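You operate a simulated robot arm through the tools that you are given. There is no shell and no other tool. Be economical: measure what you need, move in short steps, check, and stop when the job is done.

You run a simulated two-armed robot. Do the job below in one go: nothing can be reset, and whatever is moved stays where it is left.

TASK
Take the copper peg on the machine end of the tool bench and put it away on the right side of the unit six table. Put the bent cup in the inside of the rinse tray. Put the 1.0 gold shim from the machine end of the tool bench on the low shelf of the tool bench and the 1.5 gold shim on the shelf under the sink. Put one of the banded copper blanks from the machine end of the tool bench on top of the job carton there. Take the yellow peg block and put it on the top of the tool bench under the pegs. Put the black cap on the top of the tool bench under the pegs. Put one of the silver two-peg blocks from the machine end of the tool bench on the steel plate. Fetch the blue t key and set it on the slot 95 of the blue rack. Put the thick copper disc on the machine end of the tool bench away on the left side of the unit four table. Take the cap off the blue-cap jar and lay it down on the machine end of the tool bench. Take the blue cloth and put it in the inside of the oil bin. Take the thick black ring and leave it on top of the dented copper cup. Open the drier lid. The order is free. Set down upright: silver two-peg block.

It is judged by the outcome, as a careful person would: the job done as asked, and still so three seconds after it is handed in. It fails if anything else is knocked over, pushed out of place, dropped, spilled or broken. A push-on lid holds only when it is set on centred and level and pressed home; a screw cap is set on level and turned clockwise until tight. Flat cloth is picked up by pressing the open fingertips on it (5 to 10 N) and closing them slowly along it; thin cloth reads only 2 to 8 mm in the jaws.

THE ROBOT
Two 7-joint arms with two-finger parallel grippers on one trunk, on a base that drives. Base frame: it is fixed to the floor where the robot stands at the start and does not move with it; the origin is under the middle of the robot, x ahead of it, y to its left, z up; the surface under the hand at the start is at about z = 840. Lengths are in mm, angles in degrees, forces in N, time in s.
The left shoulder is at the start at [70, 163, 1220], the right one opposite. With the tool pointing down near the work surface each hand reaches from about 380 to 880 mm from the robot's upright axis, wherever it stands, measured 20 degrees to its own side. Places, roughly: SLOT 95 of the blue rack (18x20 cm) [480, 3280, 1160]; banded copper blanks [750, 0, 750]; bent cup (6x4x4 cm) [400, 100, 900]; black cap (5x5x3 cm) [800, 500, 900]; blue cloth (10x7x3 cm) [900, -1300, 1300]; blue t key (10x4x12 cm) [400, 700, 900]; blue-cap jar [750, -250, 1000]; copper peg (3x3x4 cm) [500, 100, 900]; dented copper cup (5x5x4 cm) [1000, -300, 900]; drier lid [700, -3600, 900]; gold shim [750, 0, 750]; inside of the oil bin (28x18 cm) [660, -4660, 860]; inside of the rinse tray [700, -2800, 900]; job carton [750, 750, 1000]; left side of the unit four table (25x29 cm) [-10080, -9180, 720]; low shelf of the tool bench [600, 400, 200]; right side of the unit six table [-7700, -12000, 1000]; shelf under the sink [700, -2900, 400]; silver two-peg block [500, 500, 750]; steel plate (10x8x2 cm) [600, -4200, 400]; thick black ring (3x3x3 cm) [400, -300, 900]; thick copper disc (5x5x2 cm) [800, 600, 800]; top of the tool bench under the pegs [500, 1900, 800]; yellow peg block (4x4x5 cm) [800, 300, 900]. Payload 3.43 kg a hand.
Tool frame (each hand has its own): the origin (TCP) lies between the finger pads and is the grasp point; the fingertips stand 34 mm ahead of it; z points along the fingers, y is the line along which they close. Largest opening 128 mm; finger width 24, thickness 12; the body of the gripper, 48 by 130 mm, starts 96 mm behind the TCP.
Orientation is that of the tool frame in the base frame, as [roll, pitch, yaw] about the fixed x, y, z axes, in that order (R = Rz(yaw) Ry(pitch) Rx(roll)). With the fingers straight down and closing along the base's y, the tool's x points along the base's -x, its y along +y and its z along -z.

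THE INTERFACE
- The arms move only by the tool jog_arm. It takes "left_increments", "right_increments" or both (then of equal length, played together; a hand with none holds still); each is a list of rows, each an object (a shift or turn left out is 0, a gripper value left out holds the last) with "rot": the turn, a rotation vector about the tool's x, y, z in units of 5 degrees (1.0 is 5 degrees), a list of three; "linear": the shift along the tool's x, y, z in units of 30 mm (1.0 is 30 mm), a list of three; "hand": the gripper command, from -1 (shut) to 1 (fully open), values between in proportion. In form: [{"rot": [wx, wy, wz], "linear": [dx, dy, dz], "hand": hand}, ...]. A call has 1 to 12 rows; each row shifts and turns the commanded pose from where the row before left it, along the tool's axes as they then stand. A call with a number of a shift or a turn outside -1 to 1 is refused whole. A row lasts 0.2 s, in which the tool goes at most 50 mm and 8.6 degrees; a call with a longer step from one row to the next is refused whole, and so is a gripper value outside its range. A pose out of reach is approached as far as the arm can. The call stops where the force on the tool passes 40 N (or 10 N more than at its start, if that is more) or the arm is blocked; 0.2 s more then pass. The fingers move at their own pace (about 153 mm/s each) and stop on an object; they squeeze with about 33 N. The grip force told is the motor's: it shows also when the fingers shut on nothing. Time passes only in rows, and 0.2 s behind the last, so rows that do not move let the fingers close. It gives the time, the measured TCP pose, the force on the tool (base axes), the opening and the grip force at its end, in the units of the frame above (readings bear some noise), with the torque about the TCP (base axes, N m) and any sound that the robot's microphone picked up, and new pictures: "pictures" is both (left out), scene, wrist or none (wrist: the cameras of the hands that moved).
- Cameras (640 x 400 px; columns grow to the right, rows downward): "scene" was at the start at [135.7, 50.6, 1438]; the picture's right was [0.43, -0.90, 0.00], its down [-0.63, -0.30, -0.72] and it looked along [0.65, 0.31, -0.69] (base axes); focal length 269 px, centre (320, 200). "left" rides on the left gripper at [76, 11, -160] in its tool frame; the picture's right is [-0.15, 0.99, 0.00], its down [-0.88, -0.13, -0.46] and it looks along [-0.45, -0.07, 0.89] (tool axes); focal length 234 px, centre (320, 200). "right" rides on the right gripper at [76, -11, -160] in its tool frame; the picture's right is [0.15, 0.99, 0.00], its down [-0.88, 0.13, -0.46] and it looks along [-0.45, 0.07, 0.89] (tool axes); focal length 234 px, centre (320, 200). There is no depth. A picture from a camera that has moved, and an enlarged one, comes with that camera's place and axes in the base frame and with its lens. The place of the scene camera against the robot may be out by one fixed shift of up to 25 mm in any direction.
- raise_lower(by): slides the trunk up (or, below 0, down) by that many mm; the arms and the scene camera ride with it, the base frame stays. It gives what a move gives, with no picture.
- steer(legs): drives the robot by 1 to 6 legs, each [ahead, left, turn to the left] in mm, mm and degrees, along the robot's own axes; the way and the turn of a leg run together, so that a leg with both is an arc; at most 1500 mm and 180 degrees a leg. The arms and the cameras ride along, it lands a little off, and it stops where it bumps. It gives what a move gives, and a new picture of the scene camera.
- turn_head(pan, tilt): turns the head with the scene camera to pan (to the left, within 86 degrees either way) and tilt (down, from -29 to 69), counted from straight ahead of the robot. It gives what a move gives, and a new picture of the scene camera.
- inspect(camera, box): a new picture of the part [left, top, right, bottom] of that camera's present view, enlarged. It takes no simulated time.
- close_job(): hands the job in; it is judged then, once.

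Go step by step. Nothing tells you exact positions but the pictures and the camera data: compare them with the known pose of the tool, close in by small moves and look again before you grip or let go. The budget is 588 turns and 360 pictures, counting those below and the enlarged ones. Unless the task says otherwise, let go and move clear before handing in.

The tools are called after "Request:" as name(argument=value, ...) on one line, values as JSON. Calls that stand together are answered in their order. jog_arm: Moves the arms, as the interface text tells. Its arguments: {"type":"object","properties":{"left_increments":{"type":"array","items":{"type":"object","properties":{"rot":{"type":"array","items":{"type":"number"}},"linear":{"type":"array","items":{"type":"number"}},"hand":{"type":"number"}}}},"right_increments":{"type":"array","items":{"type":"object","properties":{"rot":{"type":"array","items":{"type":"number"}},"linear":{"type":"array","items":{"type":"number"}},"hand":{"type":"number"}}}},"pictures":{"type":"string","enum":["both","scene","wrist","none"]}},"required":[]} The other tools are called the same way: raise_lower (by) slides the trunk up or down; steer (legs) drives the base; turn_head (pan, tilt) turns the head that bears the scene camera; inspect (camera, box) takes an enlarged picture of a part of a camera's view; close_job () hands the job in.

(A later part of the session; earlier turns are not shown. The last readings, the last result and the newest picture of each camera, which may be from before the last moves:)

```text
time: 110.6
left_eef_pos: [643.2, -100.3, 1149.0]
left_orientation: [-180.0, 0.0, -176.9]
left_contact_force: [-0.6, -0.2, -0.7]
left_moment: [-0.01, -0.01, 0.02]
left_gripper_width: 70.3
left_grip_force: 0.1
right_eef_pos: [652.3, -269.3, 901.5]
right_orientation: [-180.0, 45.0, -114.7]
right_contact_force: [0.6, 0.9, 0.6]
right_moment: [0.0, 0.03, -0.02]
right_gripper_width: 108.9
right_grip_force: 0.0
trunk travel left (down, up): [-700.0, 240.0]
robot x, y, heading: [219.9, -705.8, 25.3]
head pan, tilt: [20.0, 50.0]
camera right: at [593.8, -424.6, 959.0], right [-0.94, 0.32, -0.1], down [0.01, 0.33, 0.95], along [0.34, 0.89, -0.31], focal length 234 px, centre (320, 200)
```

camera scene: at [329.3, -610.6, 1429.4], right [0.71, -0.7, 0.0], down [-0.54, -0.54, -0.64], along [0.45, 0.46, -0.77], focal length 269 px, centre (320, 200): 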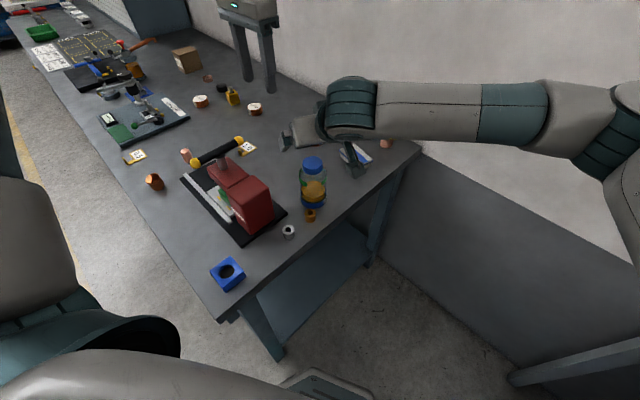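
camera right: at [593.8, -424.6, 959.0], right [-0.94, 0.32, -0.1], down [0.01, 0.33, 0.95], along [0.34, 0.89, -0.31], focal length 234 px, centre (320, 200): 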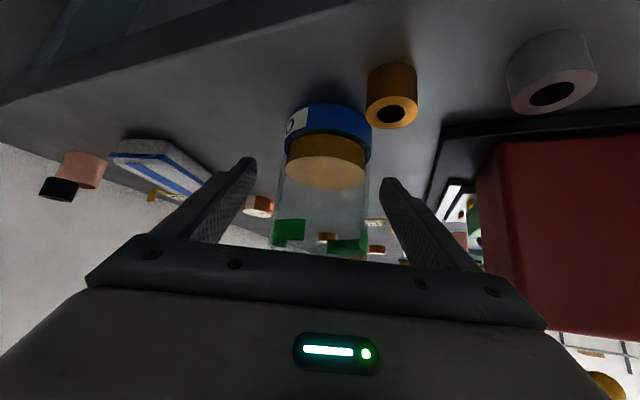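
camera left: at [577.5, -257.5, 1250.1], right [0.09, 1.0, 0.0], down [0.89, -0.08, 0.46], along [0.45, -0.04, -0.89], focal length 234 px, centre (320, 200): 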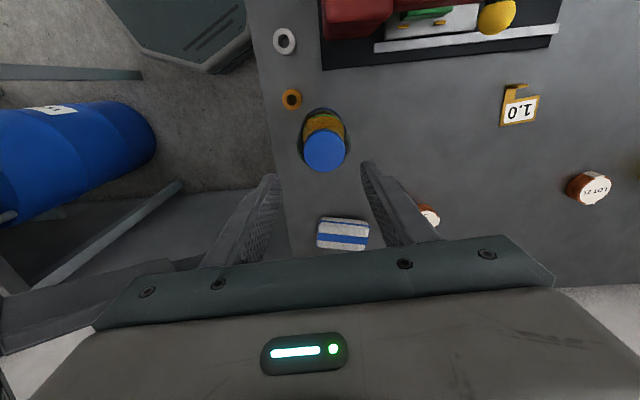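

Good. Close on the jar and bring the left hand above the cap.

Request:
jog_arm(right_increments=[{"hand": -1}, {"hand": -1}, {"hand": -1}, {}, {}, {}, {}, {}], left_increments=[{}, {"linear": [0, -1, 0]}, {"linear": [0, -1, 0]}, {"linear": [0, -1, 0]}, {"linear": [0, -1, 0]}, {"linear": [0, -1, 0]}, {"linear": [-0.1, -0.55, 0]}, {"linear": [0, 0, 1]}], pictures="both")

```text
time: 112.4
left_eef_pos: [654.6, -265.9, 1118.5]
left_orientation: [-179.9, 0.0, -176.9]
left_contact_force: [-1.1, 1.0, 0.7]
left_moment: [0.0, -0.02, -0.02]
left_gripper_width: 70.4
left_grip_force: 0.0
right_eef_pos: [653.4, -269.1, 899.8]
right_orientation: [179.9, 45.1, -114.6]
right_contact_force: [0.7, 0.0, -0.1]
right_moment: [0.06, -0.07, 0.01]
right_gripper_width: 70.4
right_grip_force: 32.9
trunk travel left (down, up): [-700.0, 240.0]
robot x, y, heading: [218.4, -699.5, 25.3]
head pan, tilt: [20.0, 50.0]
camera scene: at [329.5, -610.3, 1429.4], right [0.71, -0.7, 0.0], down [-0.54, -0.55, -0.64], along [0.45, 0.46, -0.77], focal length 269 px, centre (320, 200)
camera right: at [594.3, -423.9, 959.2], right [-0.94, 0.32, -0.1], down [0.01, 0.33, 0.95], along [0.34, 0.89, -0.31], focal length 234 px, centre (320, 200)
camera left: at [579.9, -257.7, 1278.8], right [0.09, 1.0, 0.0], down [0.89, -0.08, 0.46], along [0.45, -0.04, -0.89], focal length 234 px, centre (320, 200)
```

scene: 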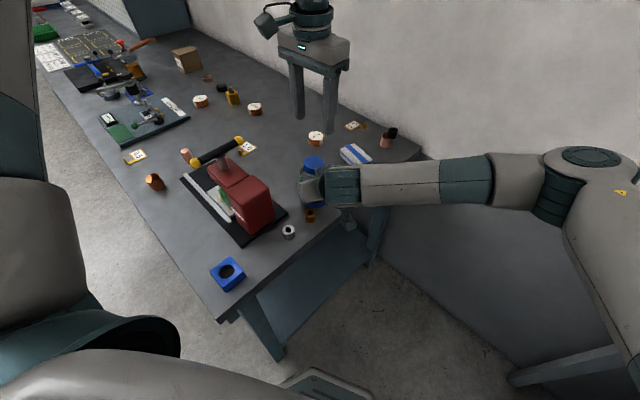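
right: 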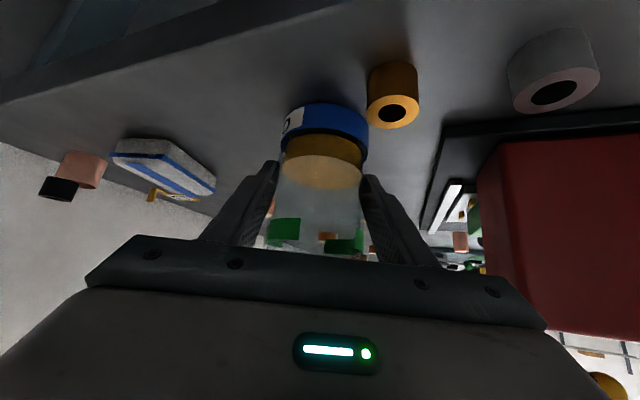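
left: 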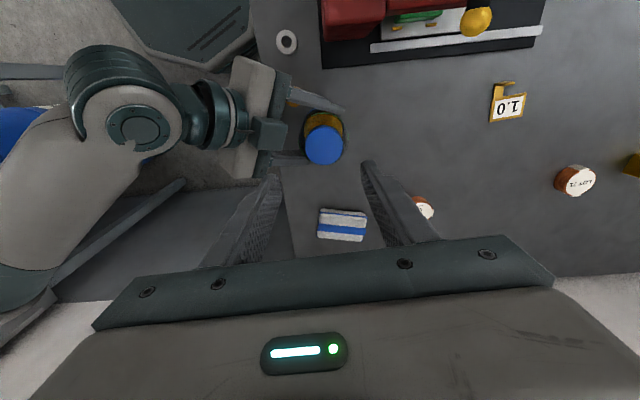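

Request:
jog_arm(left_increments=[{"linear": [0.08, 0.05, 0], "hand": -0.05}, {"rot": [0, 0, -1]}, {"rot": [0, 0, -1]}, {"rot": [0, 0, -1]}, {"rot": [0, 0, -1]}, {"rot": [0, 0, -1]}, {"rot": [0, 0, -1]}, {"rot": [0, 0, -1]}, {"linear": [0, 0, 1]}, {"linear": [0, 0, 1]}], pictures="wrist")

```text
time: 114.6
left_eef_pos: [653.9, -265.1, 1058.0]
left_orientation: [-179.8, -0.1, -141.8]
left_contact_force: [0.2, 0.3, -0.8]
left_moment: [0.02, 0.03, 0.03]
left_gripper_width: 60.7
left_grip_force: 0.0
right_eef_pos: [652.4, -270.0, 901.1]
right_orientation: [-180.0, 45.0, -114.7]
right_contact_force: [0.3, -0.4, -0.2]
right_moment: [0.0, 0.02, 0.0]
right_gripper_width: 70.5
right_grip_force: 32.6
trunk travel left (down, up): [-700.0, 240.0]
robot x, y, heading: [218.3, -703.3, 25.4]
head pan, tilt: [20.0, 50.0]
camera left: at [587.8, -301.6, 1218.3], right [-0.5, 0.87, 0.0], down [0.77, 0.44, 0.46], along [0.4, 0.22, -0.89], focal length 234 px, centre (320, 200)
```

left: 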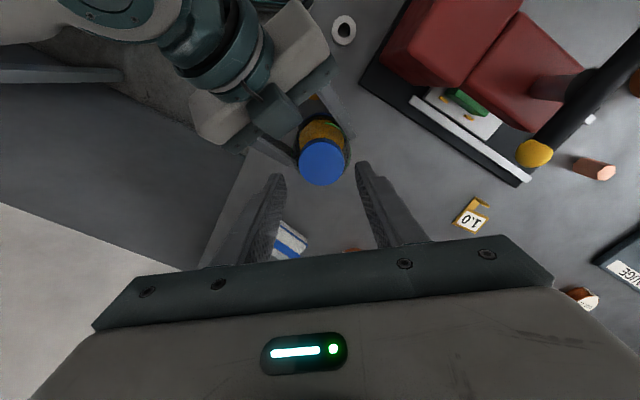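

Request:
jog_arm(left_increments=[{"linear": [0.05, 0, 1]}, {"linear": [0, 0, 0.8]}, {"hand": -1}, {}, {}, {"rot": [0, 0, -1]}, {"rot": [0, 0, -1]}, {"rot": [0, 0, -1]}, {"rot": [0, 0, -1]}], pictures="none")

Request:
inspect(camera="scene", box=[250, 100, 390, 240])

```text
time: 116.6
left_eef_pos: [652.2, -267.8, 1007.1]
left_orientation: [-179.9, -0.1, -121.8]
left_contact_force: [-1.3, -2.5, 6.0]
left_moment: [0.0, 0.08, -0.02]
left_gripper_width: 47.6
left_grip_force: 33.3
right_eef_pos: [651.6, -270.3, 901.2]
right_orientation: [179.9, 45.1, -114.6]
right_contact_force: [2.2, 1.6, -4.0]
right_moment: [-0.26, -0.11, 0.01]
right_gripper_width: 70.7
right_grip_force: 32.7
trunk travel left (down, up): [-700.0, 240.0]
robot x, y, heading: [216.9, -703.9, 25.5]
head pan, tilt: [20.0, 50.0]
```

```text
2.86 times, centred on (320, 170) of scene
camera zoom: at [329.1, -611.3, 1429.5], right [0.71, -0.7, 0.0], down [-0.54, -0.54, -0.64], along [0.45, 0.46, -0.77], focal length 768 px, centre (320, 286)
```

zoom: 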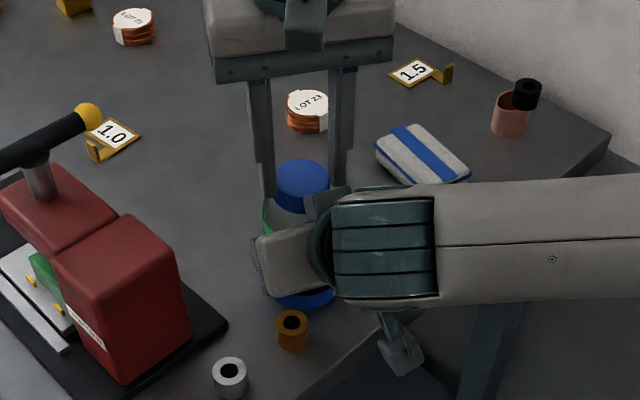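

The cap now turns while the jar is held. Continue the stroke.

Request:
jog_arm(left_increments=[{"rot": [0, 0, -1]}, {"rot": [0, 0, -1]}, {"rot": [0, 0, -1]}, {"rot": [0, 0, -1]}, {"rot": [0, 0, -1]}, {"rot": [0, 0, -1]}, {"rot": [0, 0, -1]}, {"rot": [0, 0, -1]}], pictures="none")

Request:
jog_arm(left_increments=[{"hand": -0.05}, {"rot": [0, 0, 1]}, {"rot": [0, 0, 1]}, {"rot": [0, 0, 1]}, {"rot": [0, 0, 1]}, {"rot": [0, 0, 1]}, {"rot": [0, 0, 1]}, {"rot": [0, 0, 1]}, {"rot": [0, 0, 1]}, {"rot": [0, 0, 1]}, {"rot": [0, 0, 1]}, {"rot": [0, 0, 1]}], pictures="wrist")

```text
time: 118.4
left_eef_pos: [653.2, -268.6, 1005.9]
left_orientation: [-179.6, -0.1, -81.8]
left_contact_force: [27.4, -6.5, 9.9]
left_moment: [-0.3, -1.23, -0.16]
left_gripper_width: 47.6
left_grip_force: 33.6
right_eef_pos: [649.1, -269.6, 900.7]
right_orientation: [179.8, 45.1, -114.4]
right_contact_force: [-27.9, 6.8, -5.5]
right_moment: [-0.3, -1.64, 0.23]
right_gripper_width: 70.6
right_grip_force: 33.0
trunk travel left (down, up): [-700.0, 240.0]
robot x, y, heading: [217.3, -701.4, 25.1]
head pan, tilt: [20.0, 50.0]
```

```text
time: 121.0
left_eef_pos: [651.6, -267.0, 1005.7]
left_orientation: [180.0, -0.1, -137.0]
left_contact_force: [0.5, 0.1, -0.5]
left_moment: [0.03, 0.05, -0.02]
left_gripper_width: 60.8
left_grip_force: 0.0
right_eef_pos: [652.2, -269.3, 901.1]
right_orientation: [180.0, 45.1, -114.7]
right_contact_force: [0.2, -0.3, 0.5]
right_moment: [0.0, -0.01, -0.01]
right_gripper_width: 70.6
right_grip_force: 33.0
trunk travel left (down, up): [-700.0, 240.0]
robot x, y, heading: [217.7, -701.3, 25.2]
head pan, tilt: [20.0, 50.0]
camera left: at [589.6, -309.5, 1165.7], right [-0.57, 0.82, 0.0], down [0.73, 0.51, 0.45], along [0.38, 0.26, -0.89], focal length 234 px, centre (320, 200)
```

left: 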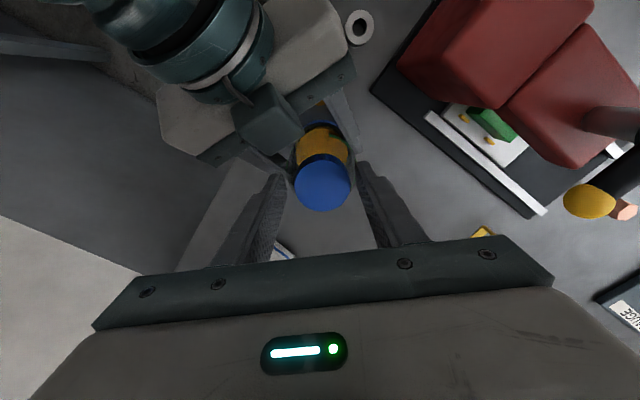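

Request:
jog_arm(left_increments=[{"linear": [-0.07, 0.04, 0]}, {"hand": -1}, {}, {}, {"rot": [0, 0, -1]}, {"rot": [0, 0, -1]}, {"rot": [0, 0, -1]}, {"rot": [0, 0, -1]}, {"rot": [0, 0, -1]}, {"rot": [0, 0, -1]}, {"rot": [0, 0, -1]}, {"rot": [0, 0, -1]}], pictures="none")

Request:
jog_arm(left_increments=[{"rot": [0, 0, -1]}, {"rot": [0, 0, -1]}, {"rot": [0, 0, -1]}], pictures="none")

Request:
jog_arm(left_increments=[{"hand": -0.05}, {"rot": [0, 0, 1]}, {"rot": [0, 0, 1]}, {"rot": [0, 0, 1]}, {"rot": [0, 0, 1]}, {"rot": [0, 0, 1]}, {"rot": [0, 0, 1]}, {"rot": [0, 0, 1]}, {"rot": [0, 0, 1]}, {"rot": [0, 0, 1]}, {"rot": [0, 0, 1]}, {"rot": [0, 0, 1]}], pictures="none")

Request:
inspect(camera="scene", box=[270, 130, 350, 210])

```text
time: 123.6
left_eef_pos: [653.7, -265.4, 1007.5]
left_orientation: [-179.9, -0.2, -96.7]
left_contact_force: [21.8, -8.6, -2.3]
left_moment: [-0.46, -0.96, -0.15]
left_gripper_width: 47.8
left_grip_force: 33.2
right_eef_pos: [650.6, -267.7, 901.4]
right_orientation: [179.8, 45.1, -114.6]
right_contact_force: [-20.7, 8.3, -0.9]
right_moment: [-0.53, -1.33, 0.24]
right_gripper_width: 70.5
right_grip_force: 33.3
trunk travel left (down, up): [-700.0, 240.0]
robot x, y, heading: [215.9, -699.3, 25.4]
head pan, tilt: [20.0, 50.0]
```

```text
time: 124.4
left_eef_pos: [654.7, -264.7, 1007.1]
left_orientation: [-179.8, -0.2, -81.7]
left_contact_force: [26.1, -6.9, -0.5]
left_moment: [-0.47, -1.12, -0.11]
left_gripper_width: 47.6
left_grip_force: 33.4
right_eef_pos: [651.9, -268.8, 900.3]
right_orientation: [179.8, 45.1, -114.6]
right_contact_force: [-26.5, 7.5, 0.0]
right_moment: [-0.33, -1.62, 0.27]
right_gripper_width: 71.2
right_grip_force: 32.5
trunk travel left (down, up): [-700.0, 240.0]
robot x, y, heading: [219.3, -703.6, 25.3]
head pan, tilt: [20.0, 50.0]
```

```text
time: 127.0
left_eef_pos: [653.8, -265.4, 1005.7]
left_orientation: [-179.8, -0.1, -137.1]
left_contact_force: [-0.3, -1.1, -0.5]
left_moment: [0.03, -0.02, -0.01]
left_gripper_width: 60.7
left_grip_force: 0.0
right_eef_pos: [653.0, -270.1, 901.8]
right_orientation: [180.0, 45.2, -114.7]
right_contact_force: [-0.6, 0.2, -0.4]
right_moment: [-0.01, -0.03, 0.01]
right_gripper_width: 70.9
right_grip_force: 33.1
trunk travel left (down, up): [-700.0, 240.0]
robot x, y, heading: [217.4, -705.8, 25.3]
head pan, tilt: [20.0, 50.0]
```

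```text
5.00 times, centred on (310, 170) of scene
camera zoom: at [329.2, -611.0, 1429.4], right [0.71, -0.7, 0.0], down [-0.54, -0.54, -0.64], along [0.45, 0.46, -0.77], focal length 1344 px, centre (370, 350)
```

zoom: 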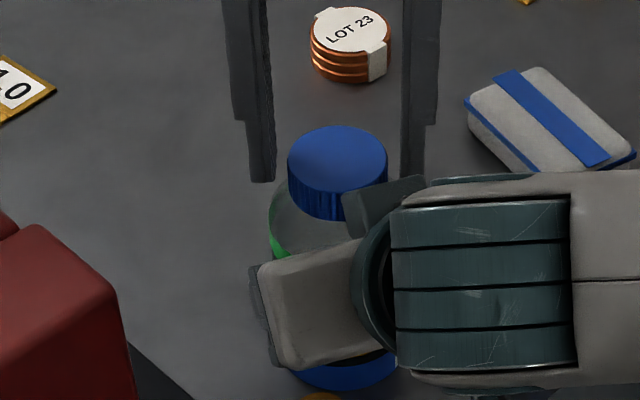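

Request:
jog_arm(left_increments=[{"linear": [-0.11, 0, 0]}, {"hand": -1}, {"rot": [0, 0, -1]}, {"rot": [0, 0, -1]}, {"rot": [0, 0, -1]}, {"rot": [0, 0, -1]}, {"rot": [0, 0, -1]}, {"rot": [0, 0, -1]}, {"rot": [0, 0, -1]}, {"rot": [0, 0, -1]}, {"rot": [0, 0, -1]}, {"rot": [0, 0, -1]}], pictures="none")

Request:
inspect(camera="scene", box=[270, 130, 350, 210])

```text
time: 129.6
left_eef_pos: [655.5, -262.2, 1006.5]
left_orientation: [-179.9, -0.2, -86.8]
left_contact_force: [5.7, -9.9, 0.2]
left_moment: [-0.42, -0.27, -0.03]
left_gripper_width: 47.8
left_grip_force: 32.4
right_eef_pos: [652.3, -269.8, 900.6]
right_orientation: [-179.9, 45.1, -114.6]
right_contact_force: [-6.4, 9.5, -0.5]
right_moment: [-0.6, -0.44, 0.12]
right_gripper_width: 70.6
right_grip_force: 33.2
trunk travel left (down, up): [-700.0, 240.0]
robot x, y, heading: [213.6, -699.3, 25.3]
head pan, tilt: [20.0, 50.0]
```

```text
5.00 times, centred on (310, 170) of scene
camera zoom: at [329.2, -611.1, 1429.4], right [0.71, -0.7, 0.0], down [-0.54, -0.54, -0.64], along [0.45, 0.46, -0.77], focal length 1344 px, centre (370, 350)
```

zoom: 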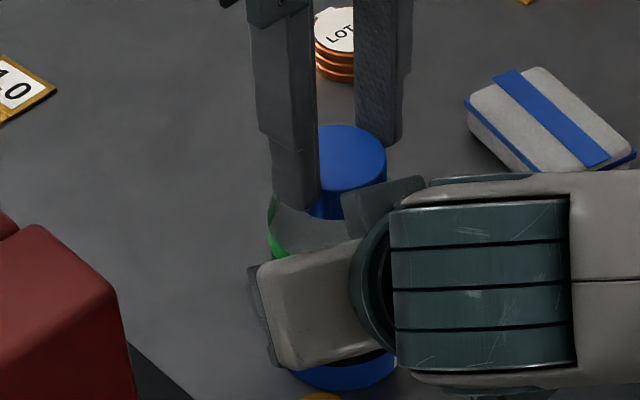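

Request:
jog_arm(left_increments=[{"hand": -0.05}, {"rot": [0, 0, 1]}, {"rot": [0, 0, 1]}, {"rot": [0, 0, 1]}, {"rot": [0, 0, 1]}, {"rot": [0, 0, 1]}, {"rot": [0, 0, 1]}, {"rot": [0, 0, 1]}, {"rot": [0, 0, 1]}, {"rot": [0, 0, 1]}, {"rot": [0, 0, 1]}, {"linear": [0, -0.05, 0]}], pictures="none")

Request:
jog_arm(left_increments=[{"hand": -1}, {}, {"rot": [0, 0, -1]}, {"rot": [0, 0, -1]}, {"rot": [0, 0, -1]}, {"rot": [0, 0, -1]}, {"rot": [0, 0, -1]}, {"rot": [0, 0, -1]}, {"rot": [0, 0, -1]}, {"rot": [0, 0, -1]}, {"rot": [0, 0, -1]}, {"rot": [0, 0, -1]}], pictures="none")

Request:
jog_arm(left_increments=[{"hand": -0.05}, {"rot": [0, 0, 1]}, {"rot": [0, 0, 1]}, {"rot": [0, 0, 1]}, {"rot": [0, 0, 1]}, {"rot": [0, 0, 1]}, {"rot": [0, 0, 1]}, {"rot": [0, 0, 1]}, {"rot": [0, 0, 1]}, {"rot": [0, 0, 1]}, {"rot": [0, 0, 1]}, {}], pictures="none")

Request:
inspect(camera="scene", box=[270, 130, 350, 210])

```text
time: 132.2
left_eef_pos: [657.5, -263.3, 1006.7]
left_orientation: [-180.0, -0.1, -136.9]
left_contact_force: [0.2, 0.9, -1.2]
left_moment: [-0.01, 0.01, -0.01]
left_gripper_width: 60.7
left_grip_force: 0.1
right_eef_pos: [653.2, -269.1, 901.0]
right_orientation: [-180.0, 45.1, -114.7]
right_contact_force: [0.3, -0.2, -0.9]
right_moment: [-0.02, 0.01, 0.03]
right_gripper_width: 70.7
right_grip_force: 33.1
trunk travel left (down, up): [-700.0, 240.0]
robot x, y, heading: [217.0, -704.3, 25.2]
head pan, tilt: [20.0, 50.0]
```

```text
time: 134.8
left_eef_pos: [656.5, -263.4, 1006.5]
left_orientation: [-179.9, -0.2, -86.8]
left_contact_force: [0.3, 7.9, 2.3]
left_moment: [0.38, 0.03, 0.01]
left_gripper_width: 47.6
left_grip_force: 33.3
right_eef_pos: [652.7, -268.0, 899.6]
right_orientation: [180.0, 45.1, -114.6]
right_contact_force: [0.1, -7.6, -1.5]
right_moment: [0.33, -0.03, 0.0]
right_gripper_width: 70.4
right_grip_force: 33.3
trunk travel left (down, up): [-700.0, 240.0]
robot x, y, heading: [221.9, -703.0, 25.3]
head pan, tilt: [20.0, 50.0]
```

```text
time: 137.4
left_eef_pos: [655.9, -262.7, 1005.9]
left_orientation: [-179.9, -0.1, -136.8]
left_contact_force: [0.2, -0.1, 1.4]
left_moment: [0.01, 0.01, -0.02]
left_gripper_width: 60.7
left_grip_force: 0.0
right_eef_pos: [652.5, -268.9, 900.4]
right_orientation: [-180.0, 45.1, -114.7]
right_contact_force: [-0.7, 0.2, 0.2]
right_moment: [-0.02, 0.0, 0.01]
right_gripper_width: 70.3
right_grip_force: 33.2
trunk travel left (down, up): [-700.0, 240.0]
robot x, y, heading: [218.2, -701.6, 25.3]
head pan, tilt: [20.0, 50.0]
```

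```text
5.00 times, centred on (310, 170) of scene
camera zoom: at [329.2, -611.1, 1429.4], right [0.71, -0.7, 0.0], down [-0.54, -0.54, -0.64], along [0.45, 0.46, -0.77], focal length 1344 px, centre (370, 350)
```

zoom: 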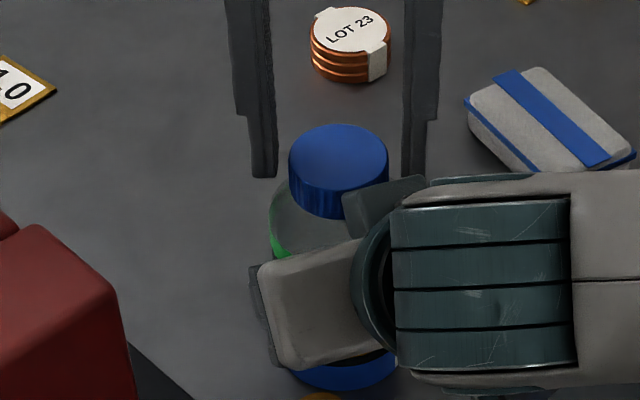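

Torque is negligible now. Test lifting the cap gently.

Request:
jog_arm(left_increments=[{"hand": -1}, {}, {"rot": [0, 0, -1]}, {"rot": [0, 0, -1]}, {"rot": [0, 0, -1]}, {"linear": [0, 0, -0.07]}, {}], pictures="none")

```text
time: 139.0
left_eef_pos: [656.7, -263.8, 1007.3]
left_orientation: [-179.9, -0.1, -121.8]
left_contact_force: [-0.6, -0.3, 0.2]
left_moment: [0.0, -0.01, 0.01]
left_gripper_width: 47.5
left_grip_force: 33.0
right_eef_pos: [653.8, -269.0, 901.0]
right_orientation: [-180.0, 45.1, -114.8]
right_contact_force: [-0.6, 0.9, -0.4]
right_moment: [0.03, -0.01, 0.0]
right_gripper_width: 70.4
right_grip_force: 32.6
trunk travel left (down, up): [-700.0, 240.0]
robot x, y, heading: [218.2, -702.6, 25.2]
head pan, tilt: [20.0, 50.0]
```

No resistance; lift further.

Request:
jog_arm(left_increments=[{"linear": [0, 0, -0.2]}, {"linear": [0, 0, -0.4]}, {"linear": [0, 0, -1]}, {}], pictures="scene")

Request:
inspect(camera="scene", box=[260, 110, 360, 210])

```text
time: 140.0
left_eef_pos: [657.8, -262.7, 1057.5]
left_orientation: [179.9, -0.1, -121.9]
left_contact_force: [0.1, -0.4, -0.7]
left_moment: [-0.03, -0.03, -0.01]
left_gripper_width: 48.0
left_grip_force: 32.8
right_eef_pos: [653.4, -269.1, 900.8]
right_orientation: [-179.9, 45.1, -114.7]
right_contact_force: [-0.3, -0.7, 0.7]
right_moment: [-0.06, -0.03, -0.01]
right_gripper_width: 70.7
right_grip_force: 32.4
trunk travel left (down, up): [-700.0, 240.0]
robot x, y, heading: [216.1, -704.1, 25.3]
head pan, tilt: [20.0, 50.0]
camera scene: at [329.6, -610.6, 1429.4], right [0.71, -0.7, 0.0], down [-0.54, -0.54, -0.64], along [0.45, 0.46, -0.77], focal length 269 px, centre (320, 200)
```

scene: 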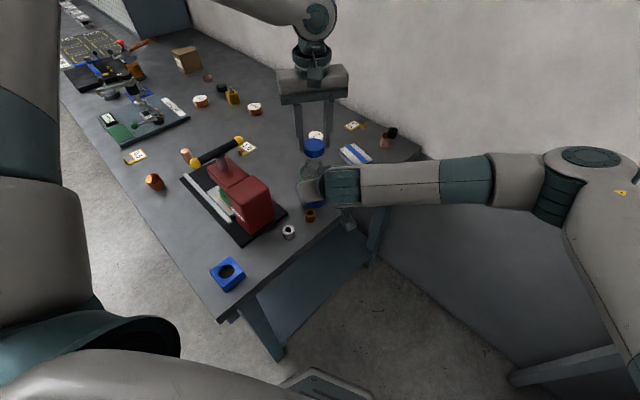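

```text
4.00 times, centred on (310, 160) of scene
camera zoom: at [329.6, -610.6, 1429.4], right [0.71, -0.7, 0.0], down [-0.54, -0.54, -0.64], along [0.45, 0.46, -0.77], focal length 1075 px, centre (360, 360)
```

zoom: 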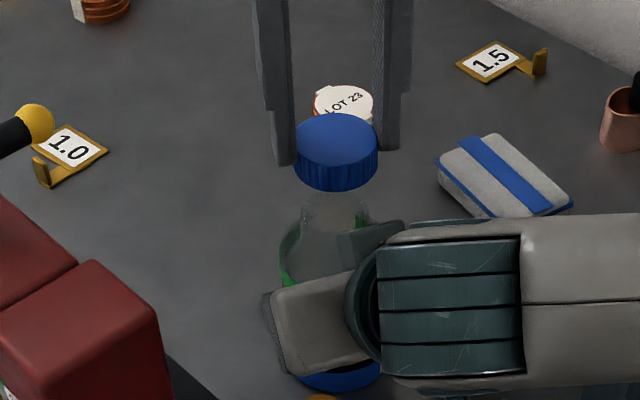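

Cap is off. Lay it on a clear bench spot near (740,-100).

Request:
jog_arm(left_increments=[{"linear": [-1, 0.09, -0.3]}, {"linear": [-1, 0.09, 0]}, {"linear": [-1, 0.09, 0]}, {"linear": [-1, 0.09, 0]}, {"linear": [-1, 0.09, 0]}, {"linear": [-1, 0.09, 0]}, {"linear": [0, 0, 1]}, {"linear": [0, 0, 1]}, {"linear": [0, 0, 1]}, {"linear": [0, 0, 1]}], pictures="wrist")

```text
time: 142.2
left_eef_pos: [705.2, -102.0, 958.1]
left_orientation: [-179.8, -0.1, -121.8]
left_contact_force: [0.9, -0.9, -0.4]
left_moment: [-0.01, 0.03, 0.0]
left_gripper_width: 47.8
left_grip_force: 32.9
left hand out of reach, approached as far as the arm can: row 7, 8, 9, 10
right_eef_pos: [651.8, -269.7, 901.2]
right_orientation: [180.0, 45.1, -114.7]
right_contact_force: [0.4, 0.2, 0.0]
right_moment: [-0.04, 0.02, -0.03]
right_gripper_width: 70.4
right_grip_force: 32.7
trunk travel left (down, up): [-700.0, 240.0]
robot x, y, heading: [221.1, -705.8, 25.4]
head pan, tilt: [20.0, 50.0]
camera left: at [656.0, -159.8, 1117.9], right [-0.76, 0.65, 0.0], down [0.57, 0.68, 0.46], along [0.3, 0.35, -0.89], focal length 234 px, centre (320, 200)
```

left: 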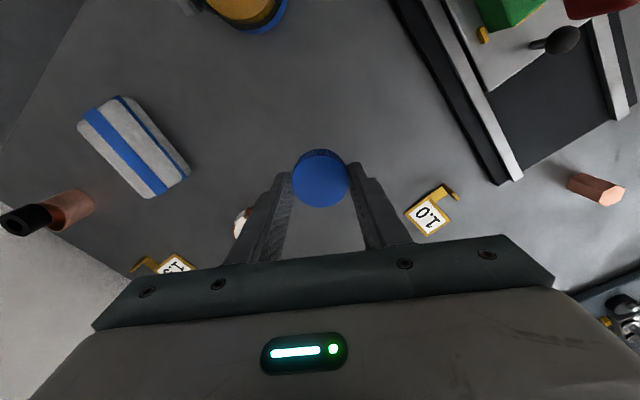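

Request:
jog_arm(left_increments=[{"linear": [0.3, 0, 0]}, {"linear": [0.3, 0, 0.5]}, {"linear": [0.2, 0, 0.5]}, {"linear": [0, 0, 0.5]}], pictures="none")

```text
time: 143.2
left_eef_pos: [682.0, -123.5, 919.6]
left_orientation: [-179.8, 0.0, -121.8]
left_contact_force: [-0.4, 0.2, -0.3]
left_moment: [0.0, -0.02, 0.02]
left_gripper_width: 47.7
left_grip_force: 32.7
left hand out of reach, approached as far as the arm can: row 3, 4
right_eef_pos: [652.2, -268.5, 900.5]
right_orientation: [180.0, 45.1, -114.7]
right_contact_force: [0.9, -1.3, 0.4]
right_moment: [-0.02, -0.01, -0.02]
right_gripper_width: 70.5
right_grip_force: 32.7
trunk travel left (down, up): [-700.0, 240.0]
robot x, y, heading: [217.7, -704.4, 25.6]
head pan, tilt: [20.0, 50.0]
```

Request:
jog_arm(left_increments=[{"rot": [0, 0, 1]}, {"rot": [0, 0, 1]}, {"rot": [0, 0, 1]}, {"rot": [0, 0, 1]}, {"rot": [0, 0, 1]}, {"rot": [0, 0, 1]}, {"linear": [0, 0, 0.3]}, {"linear": [0, 0, 0.3]}], pictures="scene")

```text
time: 145.0
left_eef_pos: [675.2, -123.0, 907.7]
left_orientation: [-179.7, 0.1, -152.0]
left_contact_force: [-0.4, -1.0, -0.9]
left_moment: [0.01, 0.02, 0.02]
left_gripper_width: 47.9
left_grip_force: 32.9
left hand out of reach, approached as far as the arm can: row 7, 8
right_eef_pos: [652.0, -270.2, 900.7]
right_orientation: [180.0, 45.0, -114.7]
right_contact_force: [0.6, 0.1, 0.0]
right_moment: [0.01, 0.03, 0.0]
right_gripper_width: 70.4
right_grip_force: 32.9
trunk travel left (down, up): [-700.0, 240.0]
robot x, y, heading: [214.4, -705.0, 25.4]
head pan, tilt: [20.0, 50.0]
camera scene: at [329.2, -611.0, 1429.4], right [0.71, -0.7, 0.0], down [-0.54, -0.54, -0.64], along [0.45, 0.46, -0.77], focal length 269 px, centre (320, 200)
```

scene: 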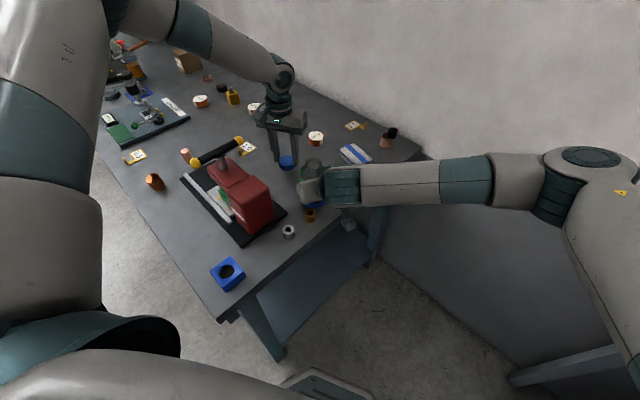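

Release the jar with the right hand and raise it clear, then lower the trunk slightly to set the cap down.

Request:
jog_arm(right_increments=[{"hand": 0.56}, {"hand": 0.56}, {"linear": [-0.707, 0, -0.707]}, {"linear": [-0.707, 0, -0.707]}, {"linear": [-0.707, 0, -0.707]}, {"linear": [-0.707, 0, -0.707]}, {"linear": [-0.707, 0, -0.707]}, {"linear": [-0.707, 0, -0.707]}], pictures="none")

Request:
jog_arm(right_increments=[{"linear": [0, -1, 0]}, {"linear": [0, -1, 0]}, {"linear": [0, -1, 0]}, {"linear": [0, -1, 0]}], pictures="none")

Request:
raise_lower(by=-20)

Request:
inspect(camera="left", box=[160, 60, 480, 260])

```text
time: 146.8
left_eef_pos: [674.7, -123.0, 908.2]
left_orientation: [-179.7, 0.1, -151.9]
left_contact_force: [-0.6, -0.2, 0.1]
left_moment: [-0.03, -0.02, 0.02]
left_gripper_width: 47.5
left_grip_force: 33.5
right_eef_pos: [652.6, -271.4, 1082.5]
right_orientation: [-179.9, 45.0, -114.5]
right_contact_force: [-1.6, -0.3, -0.4]
right_moment: [0.0, -0.01, 0.01]
right_gripper_width: 99.8
right_grip_force: 0.0
trunk travel left (down, up): [-700.0, 240.0]
robot x, y, heading: [217.0, -705.7, 25.2]
head pan, tilt: [20.0, 50.0]
```

```text
time: 147.8
left_eef_pos: [675.8, -122.5, 908.0]
left_orientation: [-179.9, 0.1, -151.9]
left_contact_force: [0.3, -0.5, -0.8]
left_moment: [0.01, -0.04, 0.0]
left_gripper_width: 47.5
left_grip_force: 33.1
right_eef_pos: [763.5, -323.2, 1081.3]
right_orientation: [180.0, 45.0, -114.7]
right_contact_force: [-0.2, -1.4, 0.3]
right_moment: [0.02, 0.04, 0.0]
right_gripper_width: 99.8
right_grip_force: 0.1
trunk travel left (down, up): [-700.0, 240.0]
robot x, y, heading: [215.3, -703.3, 25.2]
head pan, tilt: [20.0, 50.0]
```

```text
time: 148.5
left_eef_pos: [674.9, -122.6, 889.3]
left_orientation: [-179.8, 0.1, -151.9]
left_contact_force: [-0.4, -0.2, 0.7]
left_moment: [0.0, 0.0, 0.01]
left_gripper_width: 48.0
left_grip_force: 33.0
right_eef_pos: [761.6, -321.6, 1061.4]
right_orientation: [-179.9, 45.1, -114.7]
right_contact_force: [0.8, 0.1, 0.3]
right_moment: [-0.01, 0.02, -0.03]
right_gripper_width: 99.8
right_grip_force: 0.0
trunk travel left (down, up): [-680.0, 260.0]
robot x, y, heading: [220.8, -697.3, 25.4]
head pan, tilt: [20.0, 50.0]
```

```text
2.00 times, centred on (320, 160) of left
camera zoom: at [602.4, -147.6, 1047.4], right [-0.34, 0.94, 0.0], down [0.84, 0.3, 0.46], along [0.43, 0.15, -0.89], focal length 468 px, centre (320, 280)
```

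zoom: 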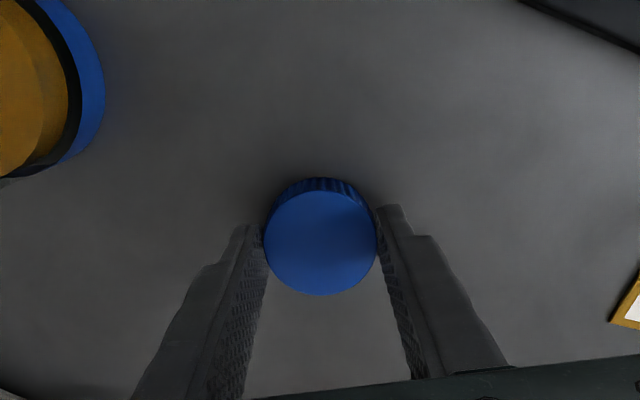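

Request:
raise_lower(by=-5)

Request:
raise_lower(by=-4)

```text
time: 149.0
left_eef_pos: [674.9, -122.8, 883.9]
left_orientation: [-179.8, 0.1, -151.9]
left_contact_force: [-1.4, 0.1, 11.3]
left_moment: [0.07, 0.27, 0.03]
left_gripper_width: 47.8
left_grip_force: 33.0
right_eef_pos: [761.3, -322.9, 1057.0]
right_orientation: [-179.8, 45.1, -114.7]
right_contact_force: [0.4, 0.1, 0.2]
right_moment: [0.01, 0.01, 0.02]
right_gripper_width: 99.7
right_grip_force: 0.1
trunk travel left (down, up): [-675.0, 265.0]
robot x, y, heading: [219.8, -702.7, 25.4]
head pan, tilt: [20.0, 50.0]
```

```text
time: 149.6
left_eef_pos: [675.2, -123.0, 884.9]
left_orientation: [-179.9, 0.5, -151.8]
left_contact_force: [-1.1, 7.5, 34.4]
left_moment: [0.24, 0.13, -0.11]
left_gripper_width: 47.7
left_grip_force: 32.9
right_eef_pos: [759.8, -323.9, 1055.2]
right_orientation: [-179.9, 45.3, -114.6]
right_contact_force: [-0.7, -0.7, 0.8]
right_moment: [-0.06, 0.03, 0.04]
right_gripper_width: 99.6
right_grip_force: 0.1
trunk travel left (down, up): [-671.0, 269.0]
robot x, y, heading: [219.1, -700.7, 25.2]
head pan, tilt: [20.0, 50.0]
```

Contact. Open, lift the left hand, and check.

Request:
raise_lower(by=4)

Request:
jog_arm(left_increments=[{"hand": -0.1}, {"hand": 0}, {}, {"linear": [0, 0, -1]}, {"linear": [0, 0, -1]}, {"linear": [0, 0, -1]}, {"linear": [0, 0, -1]}, {"linear": [0, 0, -1]}, {"linear": [0, 0, -1]}, {"linear": [0, 0, -1]}], pictures="both")

```text
time: 150.1
left_eef_pos: [676.2, -123.3, 884.0]
left_orientation: [-179.8, 0.2, -151.8]
left_contact_force: [4.5, 7.3, 20.9]
left_moment: [0.5, -0.52, 0.06]
left_gripper_width: 47.8
left_grip_force: 32.6
right_eef_pos: [761.9, -322.8, 1057.7]
right_orientation: [-179.8, 45.3, -114.6]
right_contact_force: [0.2, -0.1, 0.2]
right_moment: [-0.03, 0.0, -0.03]
right_gripper_width: 100.0
right_grip_force: 0.0
trunk travel left (down, up): [-675.0, 265.0]
robot x, y, heading: [213.1, -705.6, 25.3]
head pan, tilt: [20.0, 50.0]
```

```text
time: 152.3
left_eef_pos: [673.7, -122.3, 1092.7]
left_orientation: [-180.0, 0.1, -151.9]
left_contact_force: [0.0, 0.1, 0.3]
left_moment: [0.02, 0.0, -0.03]
left_gripper_width: 64.2
left_grip_force: 0.1
right_eef_pos: [761.9, -323.8, 1056.5]
right_orientation: [-180.0, 45.1, -114.7]
right_contact_force: [-0.5, -0.2, 0.3]
right_moment: [0.0, 0.01, -0.03]
right_gripper_width: 99.8
right_grip_force: 0.0
trunk travel left (down, up): [-675.0, 265.0]
robot x, y, heading: [223.0, -699.9, 25.5]
head pan, tilt: [20.0, 50.0]
camera scene: at [328.5, -612.1, 1404.5], right [0.71, -0.7, 0.0], down [-0.54, -0.54, -0.64], along [0.45, 0.46, -0.77], focal length 269 px, centre (320, 200)
camera left: at [601.6, -147.2, 1251.9], right [-0.34, 0.94, 0.0], down [0.84, 0.3, 0.46], along [0.43, 0.15, -0.89], focal length 234 px, centre (320, 200)
```

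scene: 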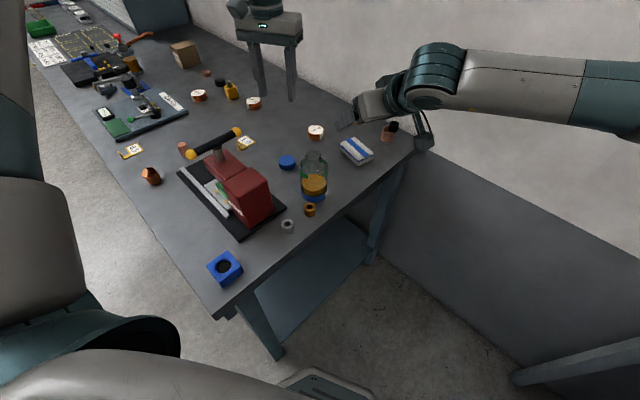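
left: 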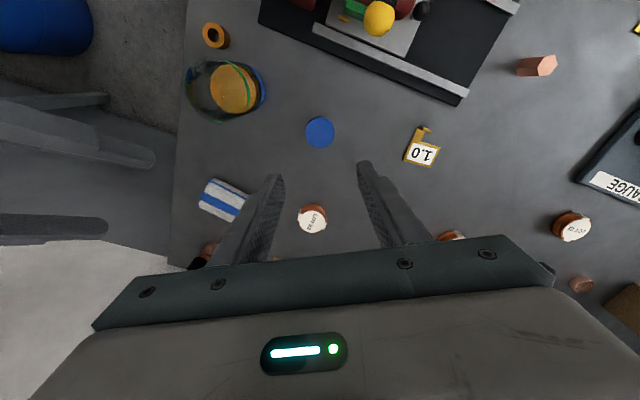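

Cap is laid down. Now restore the trunk and right-hand posture, then move deeper into the gap for the 1.5 shim.

Request:
raise_lower(by=25)

Request:
jog_arm(right_increments=[{"linear": [-0.5, 0, -0.5]}, {"linear": [-0.5, 0, -0.5], "rot": [0, 1, 0]}, {"rot": [0, 1, 0]}, {"rot": [0, 1, 0]}, {"rot": [0, 1, 0]}, {"rot": [0, 1, 0]}, {"rot": [0, 1, 0]}, {"rot": [0, 1, 0]}, {"rot": [0, 1, 0]}, {"rot": [0, 1, 0]}], pictures="none")

Request:
steer(legs=[[220, -30, 0], [0, 0, 25]])

```text
time: 153.0
left_eef_pos: [674.2, -121.0, 1116.6]
left_orientation: [-179.8, 0.0, -151.8]
left_contact_force: [-0.1, -0.2, -0.7]
left_moment: [-0.02, 0.03, 0.0]
left_gripper_width: 64.3
left_grip_force: 0.2
right_eef_pos: [762.0, -322.2, 1082.1]
right_orientation: [-180.0, 45.0, -114.7]
right_contact_force: [0.5, 0.0, -0.4]
right_moment: [0.01, 0.03, -0.04]
right_gripper_width: 99.6
right_grip_force: 0.1
trunk travel left (down, up): [-700.0, 240.0]
robot x, y, heading: [221.1, -701.7, 25.4]
head pan, tilt: [20.0, 50.0]
```

```text
time: 155.2
left_eef_pos: [673.0, -120.8, 1115.4]
left_orientation: [-179.8, 0.0, -152.0]
left_contact_force: [0.1, 0.1, -0.5]
left_moment: [-0.01, 0.02, 0.0]
left_gripper_width: 64.1
left_grip_force: 0.2
right_eef_pos: [762.5, -321.7, 1123.6]
right_orientation: [-180.0, 0.0, -114.8]
right_contact_force: [-0.3, 0.1, -0.7]
right_moment: [0.05, 0.01, -0.01]
right_gripper_width: 100.0
right_grip_force: 0.0
trunk travel left (down, up): [-700.0, 240.0]
robot x, y, heading: [216.5, -701.7, 25.3]
head pan, tilt: [20.0, 50.0]
```

```text
time: 158.2
left_eef_pos: [597.3, 80.1, 1115.5]
left_orientation: [-179.8, 0.0, -127.1]
left_contact_force: [0.2, 0.3, 0.3]
left_moment: [0.01, 0.01, 0.0]
left_gripper_width: 64.0
left_grip_force: 0.0
right_eef_pos: [762.3, -63.4, 1123.9]
right_orientation: [180.0, 0.1, -89.9]
right_contact_force: [-0.6, 0.7, 0.4]
right_moment: [-0.05, 0.01, 0.03]
right_gripper_width: 100.0
right_grip_force: 0.1
trunk travel left (down, up): [-700.0, 240.0]
robot x, y, heading: [426.2, -635.2, 50.2]
head pan, tilt: [20.0, 50.0]
camera scene: at [496.8, -511.0, 1429.4], right [0.94, -0.34, 0.0], down [-0.26, -0.72, -0.64], along [0.22, 0.6, -0.77], focal length 269 px, centre (320, 200)
```

scene: 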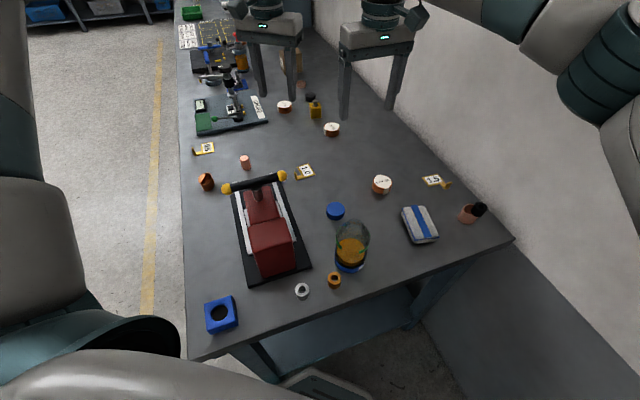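

Request:
jog_arm(right_increments=[{"linear": [0.37, -0.93, 0]}, {"linear": [0.37, -0.93, 0]}, {"linear": [0.37, -0.93, 0]}, {"linear": [0.37, -0.93, 0.5]}, {"linear": [0.37, -0.93, 0.5]}, {"linear": [0.37, -0.93, 0.5]}], pictures="wrist")

```text
time: 159.6
left_eef_pos: [599.0, 79.6, 1116.9]
left_orientation: [-179.9, 0.0, -127.1]
left_contact_force: [0.2, 0.0, -0.1]
left_moment: [0.01, 0.04, 0.0]
left_gripper_width: 64.1
left_grip_force: 0.0
right_eef_pos: [930.5, -129.3, 1077.7]
right_orientation: [180.0, 0.1, -89.9]
right_contact_force: [0.3, 0.4, 0.1]
right_moment: [0.02, 0.03, 0.0]
right_gripper_width: 99.4
right_grip_force: 0.0
trunk travel left (down, up): [-700.0, 240.0]
robot x, y, heading: [430.6, -639.1, 49.9]
head pan, tilt: [20.0, 50.0]
camera right: at [942.1, -205.0, 1236.9], right [-0.99, -0.15, 0.0], down [-0.13, 0.88, 0.46], along [-0.07, 0.45, -0.89], focal length 234 px, centre (320, 200)
```

right: 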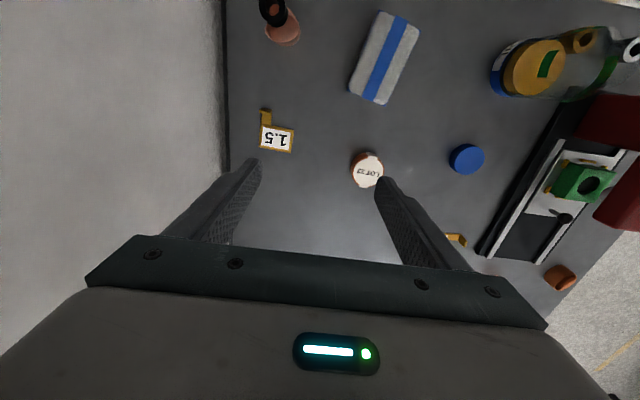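

Request:
inspect(camera="right", box=[240, 95, 310, 160])

Request:
inspect(camera="scene", box=[410, 160, 470, 200])

```text
6.15 times, centred on (275, 128) of right
camera zoom: at [942.1, -205.0, 1236.9], right [-0.99, -0.15, 0.0], down [-0.13, 0.88, 0.46], along [-0.07, 0.45, -0.89], focal length 1441 px, centre (597, 646)
```

zoom: 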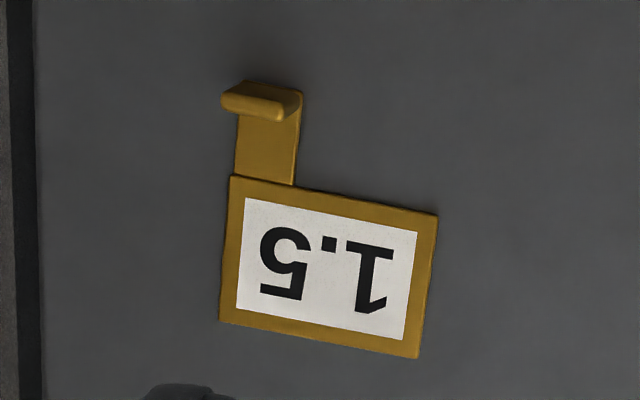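

```text
10.00 times, centred on (440, 180) of scene
camera zoom: at [497.9, -511.8, 1429.5], right [0.94, -0.34, 0.0], down [-0.26, -0.72, -0.64], along [0.22, 0.6, -0.77], focal length 2688 px, centre (-880, 400)
```

zoom: 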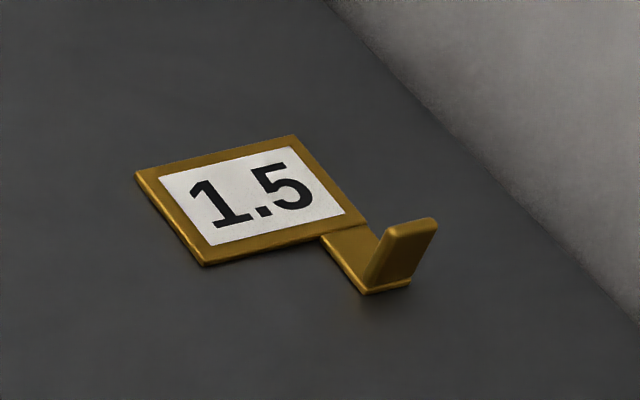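

The shim has an upright lug with faces toward ±y. I rotate the right hand to close along y and move over the lug.

Request:
jog_arm(right_increments=[{"rot": [0, 0, 1]}, {"rot": [0, 0, 1]}, {"rot": [0, 0, 1]}, {"rot": [0, 0, 1]}, {"rot": [0, 0, 1]}, {"rot": [0, 0, 1]}, {"rot": [0, 0, 1]}, {"rot": [0, 0, 1]}, {"rot": [0, 0, 1]}, {"rot": [0, 0, 1]}, {"rot": [0, 0, 1]}, {"rot": [0, 0, 1]}], pictures="none")

Request:
jog_arm(right_increments=[{"rot": [0, 0, 1]}, {"rot": [0, 0, 1]}, {"rot": [0, 0, 1]}, {"rot": [0, 0, 1]}, {"rot": [0, 0, 1]}, {"rot": [0, 0, 1], "hand": -0.4}, {"linear": [-0.8, -0.2, 0]}, {"linear": [-0.8, -0.2, 0]}], pictures="wrist")

```text
time: 162.2
left_eef_pos: [598.1, 81.0, 1116.6]
left_orientation: [-179.8, 0.2, -127.2]
left_contact_force: [0.3, -0.4, 0.1]
left_moment: [0.03, 0.0, 0.03]
left_gripper_width: 64.1
left_grip_force: 0.1
right_eef_pos: [928.4, -128.4, 1078.8]
right_orientation: [179.8, 0.1, -150.0]
right_contact_force: [-0.5, 0.9, -0.2]
right_moment: [-0.05, -0.01, 0.03]
right_gripper_width: 99.8
right_grip_force: 0.0
trunk travel left (down, up): [-700.0, 240.0]
robot x, y, heading: [426.2, -634.1, 50.0]
head pan, tilt: [20.0, 50.0]
```

```text
time: 164.0
left_eef_pos: [597.0, 80.4, 1115.6]
left_orientation: [-179.9, 0.1, -127.1]
left_contact_force: [-0.3, 0.1, 0.1]
left_moment: [0.01, 0.05, -0.02]
left_gripper_width: 64.1
left_grip_force: 0.0
right_eef_pos: [976.6, -140.9, 1078.1]
right_orientation: [179.9, 0.0, -179.8]
right_contact_force: [0.2, 0.5, -0.8]
right_moment: [0.04, 0.03, -0.01]
right_gripper_width: 38.5
right_grip_force: 0.0
trunk travel left (down, up): [-700.0, 240.0]
robot x, y, heading: [425.0, -637.5, 50.1]
head pan, tilt: [20.0, 50.0]
camera right: at [902.1, -152.4, 1237.4], right [-0.15, 0.99, 0.0], down [0.88, 0.13, 0.46], along [0.45, 0.07, -0.89], focal length 234 px, centre (320, 200)
```

right: 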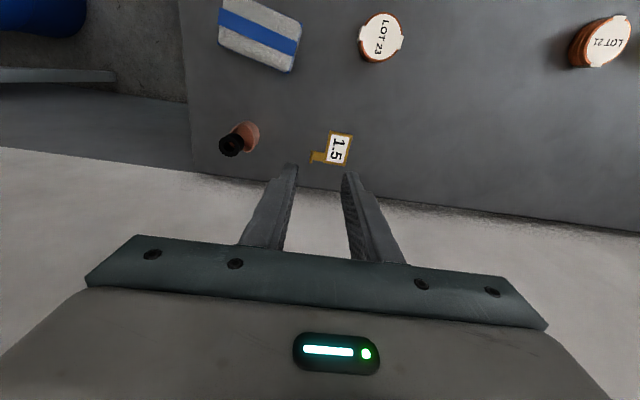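

Request:
inspect(camera="right", box=[295, 125, 365, 175])

```text
8.00 times, centred on (330, 150) of right
camera zoom: at [902.1, -152.4, 1237.4], right [-0.15, 0.99, 0.0], down [0.88, 0.13, 0.46], along [0.45, 0.07, -0.89], focal length 1873 px, centre (240, 600)
```

zoom: 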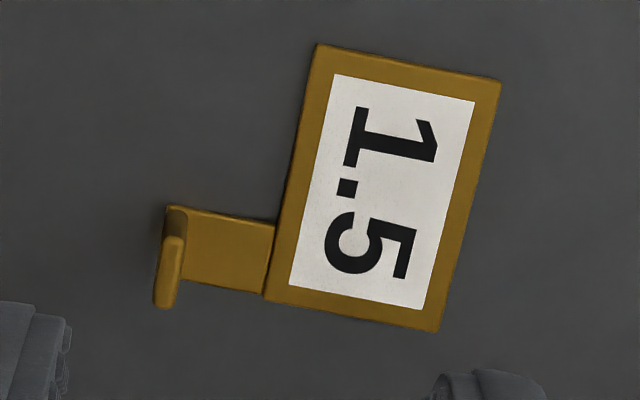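

Request:
jog_arm(right_increments=[{"linear": [-0.69, -0.12, 0], "hand": -0.55}, {"linear": [-0.69, -0.12, 0]}, {"linear": [0, 0, 1]}, {"linear": [0, 0, 1]}, {"linear": [0, 0, 1]}, {"linear": [0, 0, 1]}, {"linear": [0, 0, 1]}, {"linear": [0, 0, 0.6]}], pictures="wrist")

Request:
inspect(camera="right", box=[270, 125, 370, 225])

```text
time: 165.8
left_eef_pos: [597.2, 80.9, 1116.6]
left_orientation: [-179.8, -0.1, -127.2]
left_contact_force: [0.3, 0.0, 0.6]
left_moment: [-0.03, 0.0, -0.03]
left_gripper_width: 64.0
left_grip_force: 0.0
right_eef_pos: [1019.8, -146.7, 908.8]
right_orientation: [179.9, 0.0, -179.9]
right_contact_force: [0.7, 0.8, -0.4]
right_moment: [-0.05, -0.02, -0.02]
right_gripper_width: 29.0
right_grip_force: 0.0
trunk travel left (down, up): [-700.0, 240.0]
robot x, y, heading: [429.3, -636.6, 50.1]
head pan, tilt: [20.0, 50.0]
camera right: at [943.8, -157.9, 1068.5], right [-0.15, 0.99, 0.0], down [0.88, 0.13, 0.46], along [0.45, 0.07, -0.89], focal length 234 px, centre (320, 200)
```

right: 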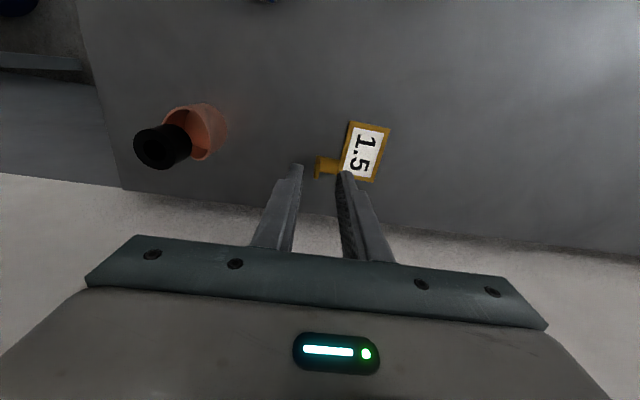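

```text
4.00 times, centred on (320, 175) of right
camera zoom: at [943.8, -157.9, 1068.5], right [-0.15, 0.99, 0.0], down [0.88, 0.13, 0.46], along [0.45, 0.07, -0.89], focal length 937 px, centre (320, 300)
```

zoom: 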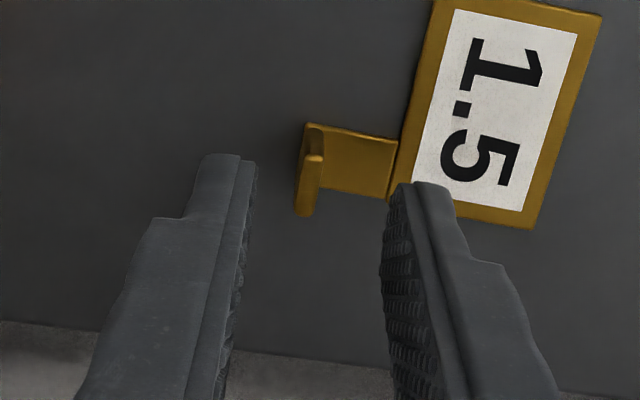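

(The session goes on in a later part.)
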